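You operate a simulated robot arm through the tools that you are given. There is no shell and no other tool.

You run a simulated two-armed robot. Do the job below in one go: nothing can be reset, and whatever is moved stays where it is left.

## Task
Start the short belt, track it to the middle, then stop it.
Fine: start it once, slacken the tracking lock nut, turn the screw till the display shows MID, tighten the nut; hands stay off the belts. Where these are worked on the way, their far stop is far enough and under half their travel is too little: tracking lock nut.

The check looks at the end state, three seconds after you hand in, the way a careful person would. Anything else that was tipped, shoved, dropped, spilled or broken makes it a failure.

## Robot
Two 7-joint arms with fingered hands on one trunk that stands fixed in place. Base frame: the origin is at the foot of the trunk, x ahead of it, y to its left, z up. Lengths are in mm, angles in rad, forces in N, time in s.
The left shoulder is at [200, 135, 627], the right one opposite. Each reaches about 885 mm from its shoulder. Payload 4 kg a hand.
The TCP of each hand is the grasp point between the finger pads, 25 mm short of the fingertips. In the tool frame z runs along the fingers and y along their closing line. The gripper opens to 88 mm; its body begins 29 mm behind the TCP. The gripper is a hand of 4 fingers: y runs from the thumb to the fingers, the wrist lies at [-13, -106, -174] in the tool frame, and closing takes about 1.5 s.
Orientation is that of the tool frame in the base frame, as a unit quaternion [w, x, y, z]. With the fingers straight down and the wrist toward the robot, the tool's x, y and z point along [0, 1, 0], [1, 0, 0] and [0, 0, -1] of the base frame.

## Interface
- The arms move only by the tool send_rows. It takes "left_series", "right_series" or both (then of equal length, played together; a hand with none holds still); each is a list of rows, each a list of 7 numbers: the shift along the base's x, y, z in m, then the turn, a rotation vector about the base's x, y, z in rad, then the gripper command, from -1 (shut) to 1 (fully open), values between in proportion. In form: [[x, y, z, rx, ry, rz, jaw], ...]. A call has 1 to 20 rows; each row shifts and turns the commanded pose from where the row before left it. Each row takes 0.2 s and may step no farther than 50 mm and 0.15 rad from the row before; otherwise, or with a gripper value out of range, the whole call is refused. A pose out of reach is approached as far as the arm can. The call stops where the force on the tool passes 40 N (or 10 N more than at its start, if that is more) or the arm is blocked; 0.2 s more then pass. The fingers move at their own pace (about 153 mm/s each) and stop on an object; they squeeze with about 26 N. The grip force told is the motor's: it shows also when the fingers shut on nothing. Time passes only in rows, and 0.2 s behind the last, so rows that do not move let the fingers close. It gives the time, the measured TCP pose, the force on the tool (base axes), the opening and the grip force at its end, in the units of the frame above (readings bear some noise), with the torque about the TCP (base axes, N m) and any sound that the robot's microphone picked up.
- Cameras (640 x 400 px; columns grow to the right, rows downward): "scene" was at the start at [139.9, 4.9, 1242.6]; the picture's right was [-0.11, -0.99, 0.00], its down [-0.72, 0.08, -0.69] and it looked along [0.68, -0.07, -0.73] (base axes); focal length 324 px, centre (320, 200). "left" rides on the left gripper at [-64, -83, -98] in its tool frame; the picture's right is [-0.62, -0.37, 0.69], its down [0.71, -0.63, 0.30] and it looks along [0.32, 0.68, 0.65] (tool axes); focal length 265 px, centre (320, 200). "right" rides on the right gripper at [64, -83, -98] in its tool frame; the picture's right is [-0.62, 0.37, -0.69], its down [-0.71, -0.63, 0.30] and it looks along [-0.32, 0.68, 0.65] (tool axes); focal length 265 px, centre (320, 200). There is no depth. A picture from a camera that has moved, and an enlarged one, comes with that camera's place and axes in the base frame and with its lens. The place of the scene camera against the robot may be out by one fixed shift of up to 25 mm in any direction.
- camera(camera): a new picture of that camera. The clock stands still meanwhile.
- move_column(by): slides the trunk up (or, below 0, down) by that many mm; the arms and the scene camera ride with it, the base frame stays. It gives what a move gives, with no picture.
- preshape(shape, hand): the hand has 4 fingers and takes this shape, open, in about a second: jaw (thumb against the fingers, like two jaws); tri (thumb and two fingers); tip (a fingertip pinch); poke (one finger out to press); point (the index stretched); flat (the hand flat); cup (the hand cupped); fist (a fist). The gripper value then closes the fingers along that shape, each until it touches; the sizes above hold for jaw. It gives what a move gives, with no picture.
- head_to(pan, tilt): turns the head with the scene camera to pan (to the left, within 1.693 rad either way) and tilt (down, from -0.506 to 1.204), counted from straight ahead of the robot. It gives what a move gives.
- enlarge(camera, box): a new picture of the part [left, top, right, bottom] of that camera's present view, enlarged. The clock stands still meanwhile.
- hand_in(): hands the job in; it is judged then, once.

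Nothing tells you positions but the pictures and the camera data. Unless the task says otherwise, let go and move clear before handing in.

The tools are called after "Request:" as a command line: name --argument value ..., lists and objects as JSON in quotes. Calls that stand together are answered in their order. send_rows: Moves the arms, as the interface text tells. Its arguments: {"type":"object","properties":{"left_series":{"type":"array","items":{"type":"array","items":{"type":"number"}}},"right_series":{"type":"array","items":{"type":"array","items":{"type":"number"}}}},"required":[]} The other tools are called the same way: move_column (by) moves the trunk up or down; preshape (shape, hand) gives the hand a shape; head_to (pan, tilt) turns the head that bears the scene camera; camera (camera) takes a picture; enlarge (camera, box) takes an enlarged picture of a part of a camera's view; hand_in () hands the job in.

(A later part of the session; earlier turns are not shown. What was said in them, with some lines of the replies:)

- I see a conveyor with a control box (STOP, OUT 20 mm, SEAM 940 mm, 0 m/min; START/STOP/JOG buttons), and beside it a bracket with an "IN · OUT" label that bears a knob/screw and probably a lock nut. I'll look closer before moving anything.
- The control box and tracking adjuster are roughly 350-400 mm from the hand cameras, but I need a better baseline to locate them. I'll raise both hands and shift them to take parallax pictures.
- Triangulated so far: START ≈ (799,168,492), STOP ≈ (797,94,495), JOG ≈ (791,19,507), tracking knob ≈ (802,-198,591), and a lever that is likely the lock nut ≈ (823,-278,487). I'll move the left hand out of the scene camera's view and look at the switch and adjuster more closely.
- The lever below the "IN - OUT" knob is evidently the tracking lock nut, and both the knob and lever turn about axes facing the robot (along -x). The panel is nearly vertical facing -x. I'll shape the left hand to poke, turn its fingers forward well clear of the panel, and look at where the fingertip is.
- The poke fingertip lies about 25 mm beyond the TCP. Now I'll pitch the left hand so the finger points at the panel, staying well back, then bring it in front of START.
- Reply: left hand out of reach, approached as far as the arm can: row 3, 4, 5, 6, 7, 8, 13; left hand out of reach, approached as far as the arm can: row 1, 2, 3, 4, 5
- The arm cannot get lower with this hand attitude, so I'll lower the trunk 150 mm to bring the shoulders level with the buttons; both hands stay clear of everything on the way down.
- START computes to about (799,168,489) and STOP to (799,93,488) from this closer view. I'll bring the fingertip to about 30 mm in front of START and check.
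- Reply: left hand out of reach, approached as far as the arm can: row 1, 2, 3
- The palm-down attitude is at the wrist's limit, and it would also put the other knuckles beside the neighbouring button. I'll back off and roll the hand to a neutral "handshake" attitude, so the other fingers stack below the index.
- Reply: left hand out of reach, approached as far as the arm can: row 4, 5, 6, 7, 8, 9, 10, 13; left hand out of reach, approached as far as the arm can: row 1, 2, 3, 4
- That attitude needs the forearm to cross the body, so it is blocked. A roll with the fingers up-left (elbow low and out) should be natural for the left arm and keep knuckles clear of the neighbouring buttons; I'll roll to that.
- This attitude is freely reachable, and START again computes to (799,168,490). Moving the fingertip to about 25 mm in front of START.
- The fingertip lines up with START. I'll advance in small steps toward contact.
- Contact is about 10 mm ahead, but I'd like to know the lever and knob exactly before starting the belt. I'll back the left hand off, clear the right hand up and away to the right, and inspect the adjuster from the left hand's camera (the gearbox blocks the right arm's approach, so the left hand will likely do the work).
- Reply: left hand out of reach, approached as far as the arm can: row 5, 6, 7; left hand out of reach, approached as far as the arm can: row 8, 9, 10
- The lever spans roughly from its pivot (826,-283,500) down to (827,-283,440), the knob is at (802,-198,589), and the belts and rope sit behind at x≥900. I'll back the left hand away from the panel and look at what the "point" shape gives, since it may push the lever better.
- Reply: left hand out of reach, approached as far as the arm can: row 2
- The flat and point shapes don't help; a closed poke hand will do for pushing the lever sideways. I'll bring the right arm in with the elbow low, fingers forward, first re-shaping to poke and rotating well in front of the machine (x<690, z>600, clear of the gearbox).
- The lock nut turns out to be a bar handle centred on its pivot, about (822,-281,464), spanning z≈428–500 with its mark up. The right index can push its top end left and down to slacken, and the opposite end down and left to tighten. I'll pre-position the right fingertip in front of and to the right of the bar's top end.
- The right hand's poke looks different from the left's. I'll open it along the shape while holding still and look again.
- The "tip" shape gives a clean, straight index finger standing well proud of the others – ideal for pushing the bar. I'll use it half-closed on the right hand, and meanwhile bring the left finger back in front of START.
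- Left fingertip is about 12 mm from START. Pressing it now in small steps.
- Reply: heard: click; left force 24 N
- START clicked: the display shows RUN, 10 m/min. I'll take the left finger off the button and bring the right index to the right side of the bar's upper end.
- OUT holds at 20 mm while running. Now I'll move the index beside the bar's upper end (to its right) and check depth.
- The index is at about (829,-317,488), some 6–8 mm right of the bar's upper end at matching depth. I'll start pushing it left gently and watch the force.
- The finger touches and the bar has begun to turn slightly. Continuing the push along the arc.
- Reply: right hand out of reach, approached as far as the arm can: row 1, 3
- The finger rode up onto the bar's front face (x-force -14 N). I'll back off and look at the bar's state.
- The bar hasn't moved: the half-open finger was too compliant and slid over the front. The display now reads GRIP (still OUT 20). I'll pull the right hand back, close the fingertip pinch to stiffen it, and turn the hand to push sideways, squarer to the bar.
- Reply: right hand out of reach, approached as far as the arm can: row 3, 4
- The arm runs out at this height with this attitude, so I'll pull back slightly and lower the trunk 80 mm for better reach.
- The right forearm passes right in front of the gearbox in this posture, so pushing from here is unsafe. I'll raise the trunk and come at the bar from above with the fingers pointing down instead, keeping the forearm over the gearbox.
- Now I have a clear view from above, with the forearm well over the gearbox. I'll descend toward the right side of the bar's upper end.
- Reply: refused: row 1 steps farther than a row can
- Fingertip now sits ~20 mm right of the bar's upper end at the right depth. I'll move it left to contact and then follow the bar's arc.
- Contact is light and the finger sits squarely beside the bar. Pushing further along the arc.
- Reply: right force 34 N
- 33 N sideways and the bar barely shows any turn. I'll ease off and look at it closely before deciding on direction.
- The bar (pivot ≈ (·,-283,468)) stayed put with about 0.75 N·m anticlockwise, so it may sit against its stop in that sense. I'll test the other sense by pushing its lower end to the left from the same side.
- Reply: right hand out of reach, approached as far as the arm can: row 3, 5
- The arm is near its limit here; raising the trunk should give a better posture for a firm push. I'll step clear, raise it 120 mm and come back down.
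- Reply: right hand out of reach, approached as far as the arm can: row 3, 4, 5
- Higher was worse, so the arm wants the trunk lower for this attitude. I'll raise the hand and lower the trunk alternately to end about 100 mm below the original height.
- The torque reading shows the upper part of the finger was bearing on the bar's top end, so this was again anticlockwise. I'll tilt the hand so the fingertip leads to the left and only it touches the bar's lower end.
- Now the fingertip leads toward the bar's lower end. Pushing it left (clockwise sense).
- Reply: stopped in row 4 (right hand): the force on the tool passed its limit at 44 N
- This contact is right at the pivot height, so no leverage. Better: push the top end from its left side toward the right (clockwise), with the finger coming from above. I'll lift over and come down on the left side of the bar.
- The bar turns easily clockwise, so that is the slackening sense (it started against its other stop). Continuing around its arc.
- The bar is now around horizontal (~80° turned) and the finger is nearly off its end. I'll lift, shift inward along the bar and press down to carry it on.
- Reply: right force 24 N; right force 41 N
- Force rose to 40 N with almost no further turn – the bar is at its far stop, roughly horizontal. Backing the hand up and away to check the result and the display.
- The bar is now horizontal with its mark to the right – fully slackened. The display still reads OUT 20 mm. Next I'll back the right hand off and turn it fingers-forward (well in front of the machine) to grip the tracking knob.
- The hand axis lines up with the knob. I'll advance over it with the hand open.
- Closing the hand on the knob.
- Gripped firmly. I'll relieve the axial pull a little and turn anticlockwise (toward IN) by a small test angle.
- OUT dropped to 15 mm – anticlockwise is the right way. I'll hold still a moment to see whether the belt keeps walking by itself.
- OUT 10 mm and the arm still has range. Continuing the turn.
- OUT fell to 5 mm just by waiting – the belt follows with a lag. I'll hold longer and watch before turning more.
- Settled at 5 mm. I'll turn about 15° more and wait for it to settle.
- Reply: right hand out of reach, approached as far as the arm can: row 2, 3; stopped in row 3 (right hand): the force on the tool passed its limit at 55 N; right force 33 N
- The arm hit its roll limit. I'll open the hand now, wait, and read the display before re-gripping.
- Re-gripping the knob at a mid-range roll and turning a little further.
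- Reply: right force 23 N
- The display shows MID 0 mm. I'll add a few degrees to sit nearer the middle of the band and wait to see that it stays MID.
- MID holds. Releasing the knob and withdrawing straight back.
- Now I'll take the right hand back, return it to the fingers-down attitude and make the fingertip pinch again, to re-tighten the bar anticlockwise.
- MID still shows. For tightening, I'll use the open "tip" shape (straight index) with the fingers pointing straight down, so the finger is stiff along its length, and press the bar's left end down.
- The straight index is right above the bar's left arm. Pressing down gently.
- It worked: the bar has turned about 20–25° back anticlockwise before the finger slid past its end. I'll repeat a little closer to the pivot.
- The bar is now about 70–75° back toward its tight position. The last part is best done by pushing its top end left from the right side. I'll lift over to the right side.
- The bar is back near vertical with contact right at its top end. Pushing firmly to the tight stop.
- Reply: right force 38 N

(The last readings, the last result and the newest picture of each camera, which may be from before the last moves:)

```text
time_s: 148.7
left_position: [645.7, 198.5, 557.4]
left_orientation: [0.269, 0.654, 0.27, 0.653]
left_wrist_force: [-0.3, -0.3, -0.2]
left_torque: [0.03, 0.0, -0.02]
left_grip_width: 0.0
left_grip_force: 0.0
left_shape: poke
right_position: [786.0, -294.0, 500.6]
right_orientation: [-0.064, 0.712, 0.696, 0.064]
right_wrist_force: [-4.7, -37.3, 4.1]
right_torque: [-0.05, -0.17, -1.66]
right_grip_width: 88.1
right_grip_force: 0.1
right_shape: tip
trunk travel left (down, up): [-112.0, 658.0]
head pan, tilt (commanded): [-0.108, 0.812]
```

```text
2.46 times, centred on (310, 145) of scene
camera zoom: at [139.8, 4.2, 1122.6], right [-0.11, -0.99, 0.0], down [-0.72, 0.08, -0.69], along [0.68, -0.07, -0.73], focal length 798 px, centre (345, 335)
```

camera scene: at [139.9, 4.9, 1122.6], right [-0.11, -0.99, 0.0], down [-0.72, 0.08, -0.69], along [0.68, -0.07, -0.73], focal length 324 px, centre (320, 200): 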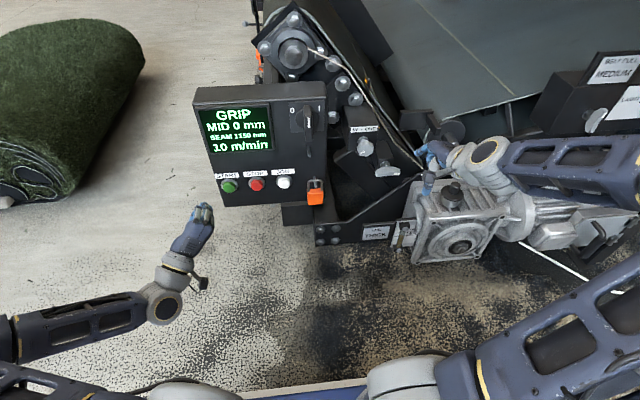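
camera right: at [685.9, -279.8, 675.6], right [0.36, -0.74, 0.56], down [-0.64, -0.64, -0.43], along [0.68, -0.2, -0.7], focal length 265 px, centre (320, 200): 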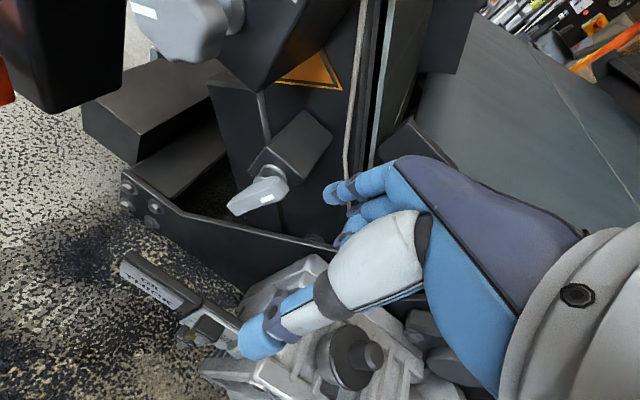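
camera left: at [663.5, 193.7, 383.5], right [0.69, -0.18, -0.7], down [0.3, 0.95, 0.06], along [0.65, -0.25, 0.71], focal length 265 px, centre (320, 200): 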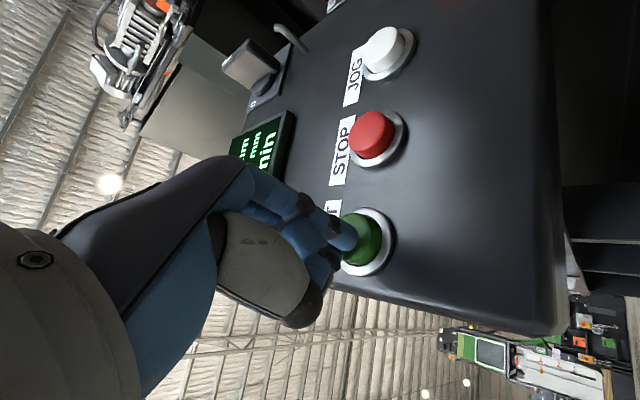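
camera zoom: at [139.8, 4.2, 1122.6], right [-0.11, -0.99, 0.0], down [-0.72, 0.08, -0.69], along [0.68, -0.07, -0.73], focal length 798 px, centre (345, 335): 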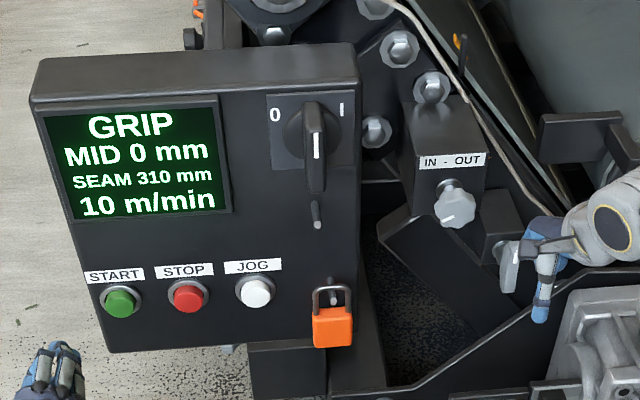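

Firm stop at 37 N: the lock nut is tight again, display MID 0 mm. Backing the right hand away and checking the bar.

Request:
send_rows --right_series '[[0, -0.015, 0, 0, 0, 0, 1], [0, -0.02, 0.03, 0, 0, 0, 1], [-0.02, -0.01, 0.04, 0, 0, 0, 1], [-0.03, 0, 0.035, 0, 0, 0, 1], [-0.04, 0, 0.02, 0, 0, 0, 1], [-0.04, -0.02, 0.02, 0, 0, 0, 1]]'

Request:
camera --camera "right"

Request:
camera --camera "scene"

Request:
enlarge --camera "scene" --box '[350, 110, 430, 190]'

```text
time_s: 150.1
left_position: [645.5, 199.1, 557.3]
left_orientation: [0.269, 0.654, 0.27, 0.654]
left_wrist_force: [0.2, -0.2, -0.5]
left_torque: [0.03, -0.01, 0.0]
left_grip_width: 0.0
left_grip_force: 0.0
left_shape: poke
right_position: [655.7, -349.2, 645.9]
right_orientation: [-0.067, 0.707, 0.701, 0.066]
right_wrist_force: [-0.4, 0.5, 0.1]
right_torque: [0.01, 0.01, -0.02]
right_grip_width: 87.7
right_grip_force: 0.0
right_shape: tip
trunk travel left (down, up): [-112.0, 658.0]
head pan, tilt (commanded): [-0.108, 0.812]
```

```text
taken
camera right: at [573.7, -302.9, 755.0], right [0.36, -0.74, 0.56], down [-0.64, -0.64, -0.43], along [0.68, -0.2, -0.7], focal length 265 px, centre (320, 200)
```

right: 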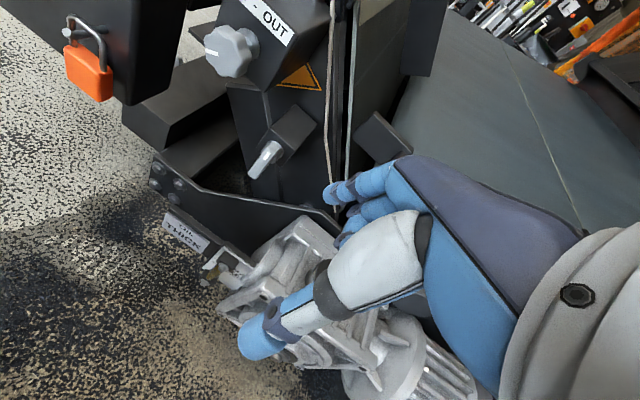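

```text
taken
camera scene: at [140.0, 5.0, 1122.6], right [-0.11, -0.99, 0.0], down [-0.72, 0.08, -0.69], along [0.68, -0.07, -0.73], focal length 324 px, centre (320, 200)
```

scene: 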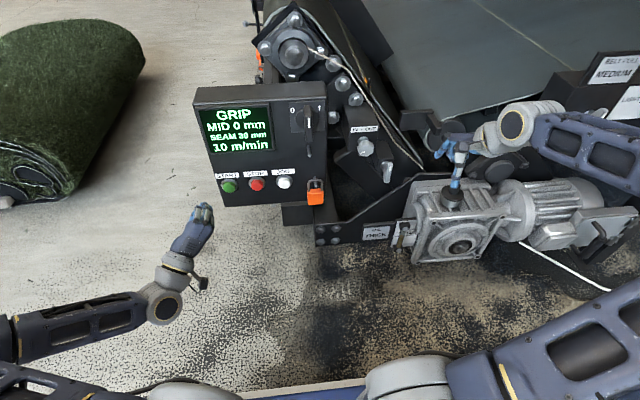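

```text
5.00 times, centred on (390, 150) of scene
camera zoom: at [140.0, 5.0, 1122.6], right [-0.11, -0.99, 0.0], down [-0.72, 0.08, -0.69], along [0.68, -0.07, -0.73], focal length 1620 px, centre (-30, 450)
```

zoom: 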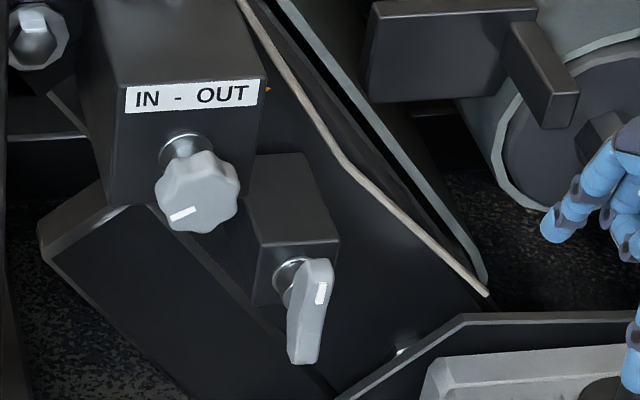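

The bar is back at its original tight position and the display reads MID 0 mm. Now the left hand goes to STOP, approaching well clear of START.

Request:
send_rows --left_series '[[0.01, -0.03, -0.02, 0, 0, 0, -1], [0.01, -0.03, -0.02, 0, 0, 0, -1], [0.015, -0.03, -0.02, 0, 0, 0, -1], [0.02, -0.005, -0.009, 0, 0, 0, -1]]'

Request:
camera --camera "left"

Request:
enlarge --camera "scene" --box '[180, 80, 340, 230]'

```text
time_s: 151.1
left_position: [688.4, 130.0, 507.1]
left_orientation: [0.27, 0.654, 0.271, 0.652]
left_wrist_force: [0.1, -0.1, -0.3]
left_torque: [0.0, -0.01, -0.01]
left_grip_width: 0.0
left_grip_force: 0.0
left_shape: poke
left hand out of reach, approached as far as the arm can: row 3, 4
right_position: [654.7, -350.7, 645.8]
right_orientation: [-0.067, 0.708, 0.7, 0.066]
right_wrist_force: [0.5, -1.3, 0.2]
right_torque: [0.01, -0.02, -0.02]
right_grip_width: 87.6
right_grip_force: 0.1
right_shape: tip
trunk travel left (down, up): [-112.0, 658.0]
head pan, tilt (commanded): [-0.108, 0.812]
```

```text
taken
camera left: at [590.8, 142.8, 404.1], right [0.69, -0.18, -0.7], down [0.3, 0.95, 0.06], along [0.66, -0.26, 0.71], focal length 265 px, centre (320, 200)
```

left: 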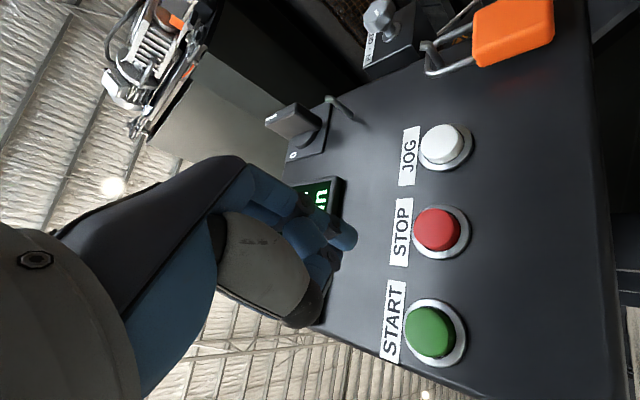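

```text
2.67 times, centred on (260, 155) of scene
camera zoom: at [139.9, 4.8, 1122.6], right [-0.11, -0.99, 0.0], down [-0.72, 0.08, -0.69], along [0.68, -0.07, -0.73], focal length 864 px, centre (480, 320)
```

zoom: 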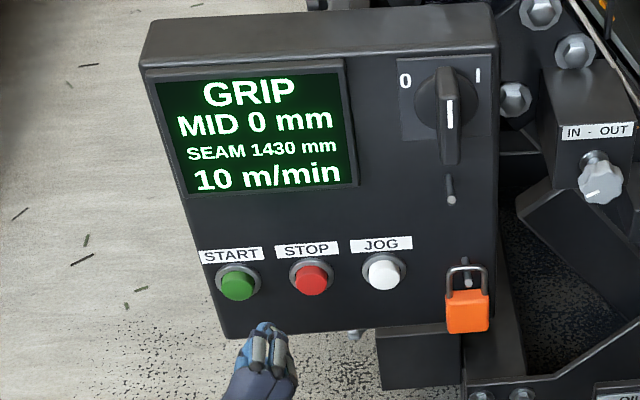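

Request:
send_rows --left_series '[[0.03, 0, -0.005, 0, 0, 0, -1], [0.025, -0.01, -0.007, 0, 0, 0, -1], [0.005, -0.016, -0.006, 0, 0, 0, -1]]'

Request:
camera --camera "left"

```text
time_s: 151.8
left_position: [730.3, 137.0, 522.2]
left_orientation: [0.27, 0.655, 0.269, 0.652]
left_wrist_force: [0.1, 1.0, -0.1]
left_torque: [0.02, 0.02, -0.01]
left_grip_width: 0.2
left_grip_force: 0.1
left_shape: poke
left hand out of reach, approached as far as the arm can: row 1, 2, 3
right_position: [655.5, -350.2, 646.3]
right_orientation: [-0.067, 0.708, 0.7, 0.066]
right_wrist_force: [-0.6, 0.0, -0.3]
right_torque: [-0.02, 0.0, 0.0]
right_grip_width: 87.4
right_grip_force: 0.0
right_shape: tip
trunk travel left (down, up): [-112.0, 658.0]
head pan, tilt (commanded): [-0.108, 0.812]
```

```text
taken
camera left: at [631.5, 150.8, 418.1], right [0.69, -0.18, -0.7], down [0.3, 0.95, 0.06], along [0.66, -0.26, 0.71], focal length 265 px, centre (320, 200)
```

left: 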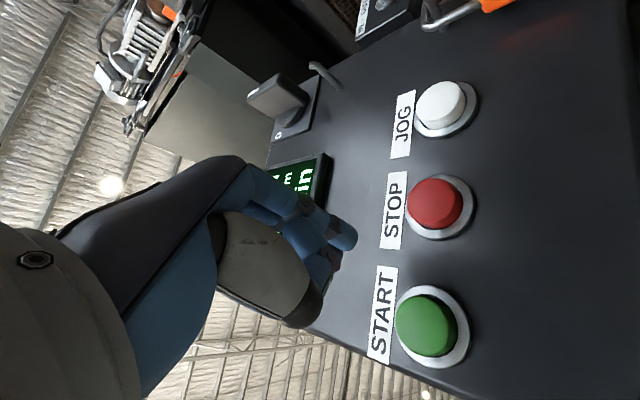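

The arm needs the trunk lower for this attitude. I'll back off, raise the right hand for clearance, and lower the trunk 90 mm.

Request:
send_rows --left_series '[[-0.04, 0.01, 0.01, 0, 0, 0, -1], [-0.02, 0.01, 0.02, 0, 0, 0, -1], [0, 0, 0, 0, 0, 0, -1]]' --right_series '[[-0.02, 0, 0.03, 0, 0, 0, 1], [-0.02, 0, 0.03, 0, 0, 0, 1], [-0.02, 0, 0.03, 0, 0, 0, 1]]'

Request:
move_column --by -90

Request:
send_rows --left_series '[[0.0, -0.02, 0.01, 0, 0, 0, -1], [0.02, -0.02, 0.01, 0, 0, 0, -1], [0.02, -0.01, 0.005, 0, 0, 0, -1]]'

Request:
camera --camera "left"

Request:
camera --camera "scene"

```text
time_s: 152.7
left_position: [669.8, 156.2, 552.1]
left_orientation: [0.269, 0.654, 0.271, 0.653]
left_wrist_force: [0.5, -0.7, 0.0]
left_torque: [-0.01, 0.0, 0.01]
left_grip_width: 0.3
left_grip_force: 0.0
left_shape: poke
right_position: [594.4, -349.8, 737.3]
right_orientation: [-0.067, 0.708, 0.7, 0.067]
right_wrist_force: [0.5, -0.3, 0.7]
right_torque: [0.0, -0.01, 0.0]
right_grip_width: 87.7
right_grip_force: 0.1
right_shape: tip
trunk travel left (down, up): [-112.0, 658.0]
head pan, tilt (commanded): [-0.108, 0.812]
```

```text
time_s: 153.9
left_position: [670.8, 155.2, 462.0]
left_orientation: [0.27, 0.655, 0.27, 0.653]
left_wrist_force: [0.3, 0.4, 0.7]
left_torque: [-0.02, 0.01, 0.02]
left_grip_width: 0.0
left_grip_force: 0.0
left_shape: poke
right_position: [594.7, -349.4, 647.1]
right_orientation: [-0.068, 0.708, 0.7, 0.066]
right_wrist_force: [-0.8, -0.1, -0.7]
right_torque: [0.01, -0.02, 0.03]
right_grip_width: 88.0
right_grip_force: 0.1
right_shape: tip
trunk travel left (down, up): [-22.0, 748.0]
head pan, tilt (commanded): [-0.108, 0.812]
```

```text
time_s: 154.7
left_position: [710.9, 105.9, 487.0]
left_orientation: [0.268, 0.653, 0.271, 0.654]
left_wrist_force: [-0.6, -1.1, 0.1]
left_torque: [0.01, -0.05, -0.01]
left_grip_width: 0.0
left_grip_force: 0.1
left_shape: poke
right_position: [595.4, -350.3, 646.4]
right_orientation: [-0.068, 0.708, 0.7, 0.067]
right_wrist_force: [0.8, -0.4, 0.2]
right_torque: [-0.02, 0.0, 0.0]
right_grip_width: 87.5
right_grip_force: 0.1
right_shape: tip
trunk travel left (down, up): [-22.0, 748.0]
head pan, tilt (commanded): [-0.108, 0.812]
```

```text
taken
camera left: at [612.6, 119.1, 383.6], right [0.69, -0.18, -0.7], down [0.3, 0.95, 0.06], along [0.66, -0.25, 0.71], focal length 265 px, centre (320, 200)
```

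left: 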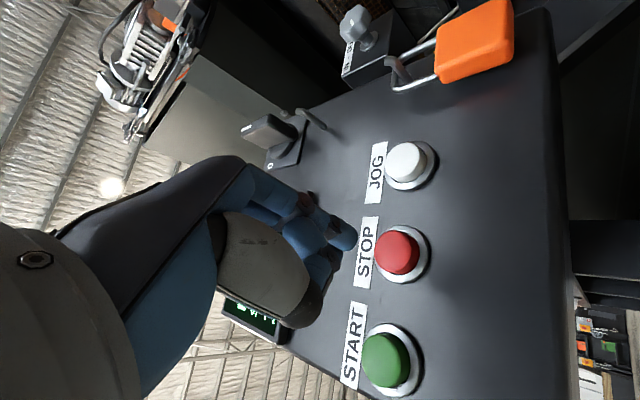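

```text
taken
camera scene: at [139.9, 4.9, 1032.6], right [-0.11, -0.99, 0.0], down [-0.72, 0.08, -0.69], along [0.68, -0.07, -0.73], focal length 324 px, centre (320, 200)
```

scene: 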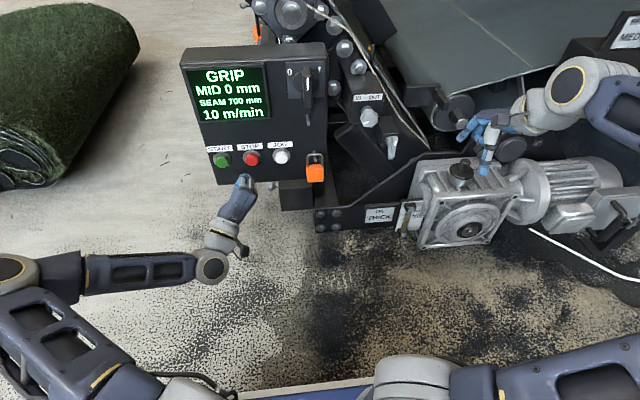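

Now aligned with STOP at about (798,94,488). Advancing to just short of contact and checking.

Request:
send_rows --left_series '[[0.02, 0, 0, 0, 0, 0, -1], [0.02, 0, 0, 0, 0, 0, -1], [0.01, 0, 0, 0, 0, 0, -1]]'

Request:
camera --camera "left"

Request:
enlarge --camera "scene" --box '[180, 50, 340, 210]'

```text
time_s: 155.5
left_position: [760.3, 106.7, 487.8]
left_orientation: [0.27, 0.655, 0.27, 0.652]
left_wrist_force: [-0.1, -0.5, -0.2]
left_torque: [-0.01, -0.03, -0.01]
left_grip_width: 0.0
left_grip_force: 0.0
left_shape: poke
right_position: [595.8, -350.6, 645.8]
right_orientation: [-0.067, 0.707, 0.7, 0.066]
right_wrist_force: [0.8, -0.4, 0.7]
right_torque: [-0.01, 0.01, 0.02]
right_grip_width: 87.7
right_grip_force: 0.1
right_shape: tip
trunk travel left (down, up): [-22.0, 748.0]
head pan, tilt (commanded): [-0.108, 0.812]
```

```text
taken
camera left: at [662.1, 120.7, 384.9], right [0.69, -0.18, -0.7], down [0.31, 0.95, 0.06], along [0.66, -0.26, 0.71], focal length 265 px, centre (320, 200)
```

left: 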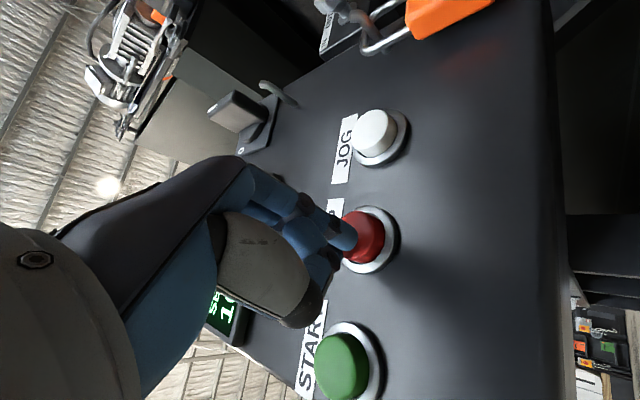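

```text
2.50 times, centred on (260, 130) of scene
camera zoom: at [139.9, 4.9, 1032.6], right [-0.11, -0.99, 0.0], down [-0.72, 0.08, -0.69], along [0.68, -0.07, -0.73], focal length 810 px, centre (470, 375)
```

zoom: 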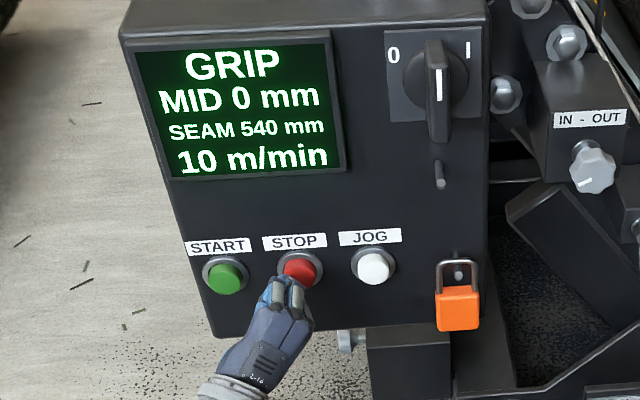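

Fingertip lined up on STOP, clear of START. Pressing.

Request:
send_rows --left_series '[[0.005, 0, 0, 0, 0, 0, -1], [0.005, 0, 0, 0, 0, 0, -1], [0.004, 0, 0, 0, 0, 0, -1]]'

Request:
enlarge --camera "scene" --box '[180, 50, 340, 210]'

```text
time_s: 156.3
left_position: [770.1, 111.7, 490.0]
left_orientation: [0.27, 0.655, 0.27, 0.652]
left_wrist_force: [-4.1, -1.2, -0.8]
left_torque: [-0.01, 0.03, -0.07]
left_grip_width: 0.3
left_grip_force: 0.1
left_shape: poke
left hand out of reach, approached as far as the arm can: row 1, 3
right_position: [595.3, -349.2, 646.4]
right_orientation: [-0.067, 0.708, 0.7, 0.066]
right_wrist_force: [0.6, 0.0, -0.3]
right_torque: [0.01, -0.02, -0.03]
right_grip_width: 87.6
right_grip_force: 0.1
right_shape: tip
trunk travel left (down, up): [-22.0, 748.0]
head pan, tilt (commanded): [-0.108, 0.812]
heard: click
```

```text
2.50 times, centred on (260, 130) of scene
camera zoom: at [139.9, 4.9, 1032.6], right [-0.11, -0.99, 0.0], down [-0.72, 0.08, -0.69], along [0.68, -0.07, -0.73], focal length 810 px, centre (470, 375)
```

zoom: 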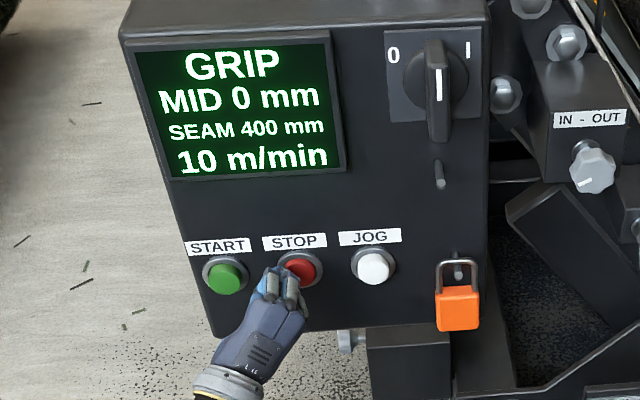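

A click was heard; I'll draw back and look at the display.

Request:
send_rows --left_series '[[-0.01, 0, 0, 0, 0, 0, -1], [-0.02, 0, 0, 0, 0, 0, -1]]'

Request:
enlarge --camera "scene" --box '[180, 50, 340, 210]'

Request:
camera --camera "left"

```text
time_s: 156.9
left_position: [738.5, 113.0, 492.4]
left_orientation: [0.269, 0.654, 0.27, 0.654]
left_wrist_force: [0.7, -0.6, -0.6]
left_torque: [-0.01, -0.02, -0.02]
left_grip_width: 0.0
left_grip_force: 0.1
left_shape: poke
right_position: [595.6, -350.8, 647.0]
right_orientation: [-0.067, 0.708, 0.7, 0.066]
right_wrist_force: [0.2, 0.4, -0.4]
right_torque: [0.0, 0.0, 0.02]
right_grip_width: 87.7
right_grip_force: 0.1
right_shape: tip
trunk travel left (down, up): [-22.0, 748.0]
head pan, tilt (commanded): [-0.108, 0.812]
```

```text
2.50 times, centred on (260, 130) of scene
camera zoom: at [140.0, 4.8, 1032.6], right [-0.11, -0.99, 0.0], down [-0.72, 0.08, -0.69], along [0.68, -0.07, -0.73], focal length 810 px, centre (470, 375)
```

zoom: 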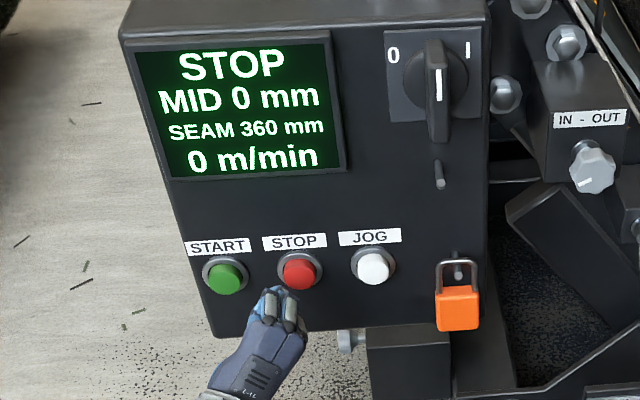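

```text
taken
camera left: at [641.9, 125.1, 387.8], right [0.69, -0.18, -0.7], down [0.3, 0.95, 0.06], along [0.65, -0.25, 0.71], focal length 265 px, centre (320, 200)
```

left: 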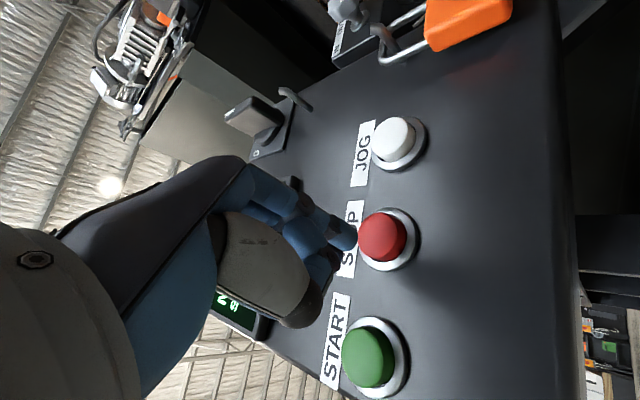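

The display shows STOP, MID 0 mm, 0 m/min. I'll move both hands clear and do a last check of everything.

Request:
send_rows --left_series '[[-0.04, 0.01, 0.0, 0, 0, 0, -1], [-0.04, 0.03, 0.0, 0, 0, 0, -1], [-0.01, 0.04, 0.01, 0, 0, 0, -1], [0, 0.04, 0.01, 0, 0, 0, -1]]' --right_series '[[-0.02, 0, 0.03, 0, 0, 0, 1], [-0.02, 0, 0.03, 0, 0, 0, 1], [0, 0, 0, 0, 0, 0, 1], [0, 0, 0, 0, 0, 0, 1]]'

Request:
camera --camera "scene"

Request:
enlarge --camera "scene" --box '[340, 70, 430, 170]'

Request:
enlarge --camera "right" --box '[160, 0, 400, 220]'

Request:
enlarge --camera "scene" --box '[170, 40, 340, 210]'

```text
time_s: 157.9
left_position: [649.9, 231.9, 510.5]
left_orientation: [0.27, 0.654, 0.27, 0.653]
left_wrist_force: [-0.6, -0.2, -0.1]
left_torque: [-0.01, -0.01, -0.01]
left_grip_width: 0.1
left_grip_force: 0.0
left_shape: poke
right_position: [554.0, -351.2, 706.8]
right_orientation: [-0.067, 0.708, 0.7, 0.066]
right_wrist_force: [-0.8, 0.1, 1.2]
right_torque: [0.01, 0.0, -0.03]
right_grip_width: 87.8
right_grip_force: 0.0
right_shape: tip
trunk travel left (down, up): [-22.0, 748.0]
head pan, tilt (commanded): [-0.108, 0.812]
```

```text
taken
camera scene: at [140.0, 4.8, 1032.6], right [-0.11, -0.99, 0.0], down [-0.72, 0.08, -0.69], along [0.68, -0.07, -0.73], focal length 324 px, centre (320, 200)
```

scene: 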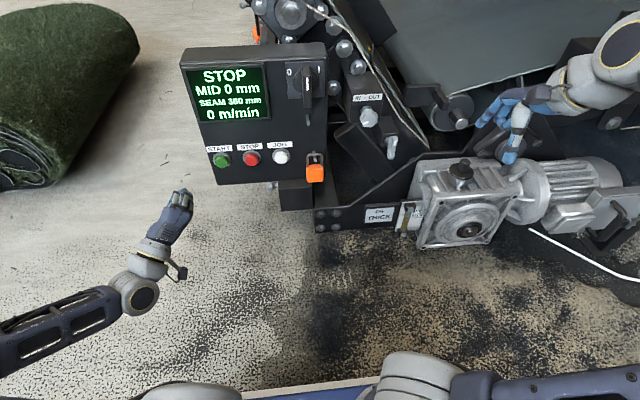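

```text
4.00 times, centred on (385, 120) of scene
camera zoom: at [140.0, 4.8, 1032.6], right [-0.11, -0.99, 0.0], down [-0.72, 0.08, -0.69], along [0.68, -0.07, -0.73], focal length 1296 px, centre (60, 520)
```

zoom: 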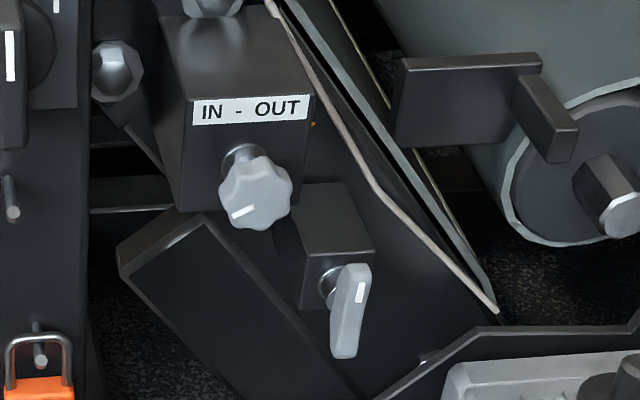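

```text
1.82 times, centred on (280, 110) of right
camera zoom: at [472.4, -303.5, 816.8], right [0.36, -0.74, 0.56], down [-0.64, -0.64, -0.43], along [0.68, -0.2, -0.7], focal length 483 px, centre (393, 364)
```

zoom: 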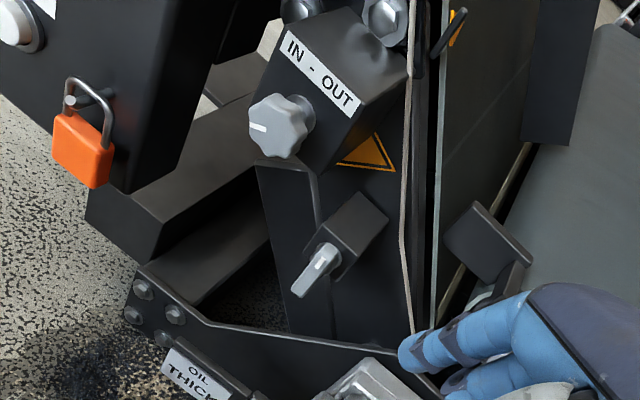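

```text
2.35 times, centred on (255, 125) of scene
camera zoom: at [140.0, 4.8, 1032.6], right [-0.11, -0.99, 0.0], down [-0.72, 0.08, -0.69], along [0.68, -0.07, -0.73], focal length 762 px, centre (473, 376)
```

zoom: 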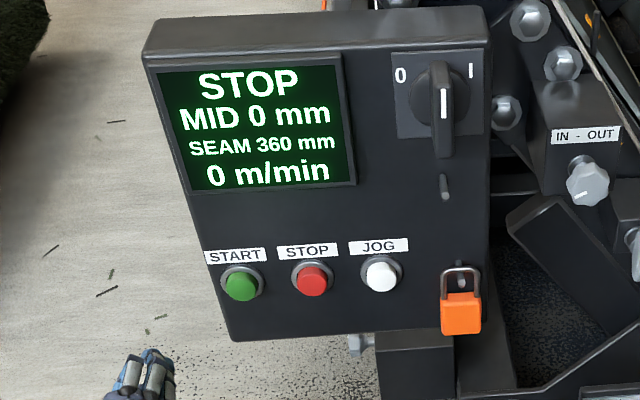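

Everything checks out: the belt is stopped at MID 0 mm and the lock nut is back at its tight stop. The padlock, switch and other fittings are undisturbed and both hands are clear, so I'm handing in.

Request:
hand_in

```text
The job is handed in.
```

The job is handed in. The short belt is stopped, and the display reads STOP, MID 0 mm, 0 m/min.

- **Start:** I pressed START once, and the display changed to RUN at 10 m/min. It later read GRIP instead of RUN until I stopped the belt; I don't know what that means.
- **Lock nut slackened:** My first few pushes, all anticlockwise, did not move it. It turned clockwise about a quarter turn to its far stop.
- **Tracking screw:** I turned it anticlockwise until the display went from OUT 20 mm to MID 0 mm. The belt follows with a delay, so I held still until MID stayed steady.
- **Lock nut tightened:** I turned it back to where it started and pushed it firmly against that stop with 37 N. The display stayed on MID.
- **Stop:** I pressed STOP with the left hand, clear of START.

Neither hand touched a belt. In the last pictures the padlock, the switch and the other fittings looked as they did at the start, and both hands are clear of the machine.
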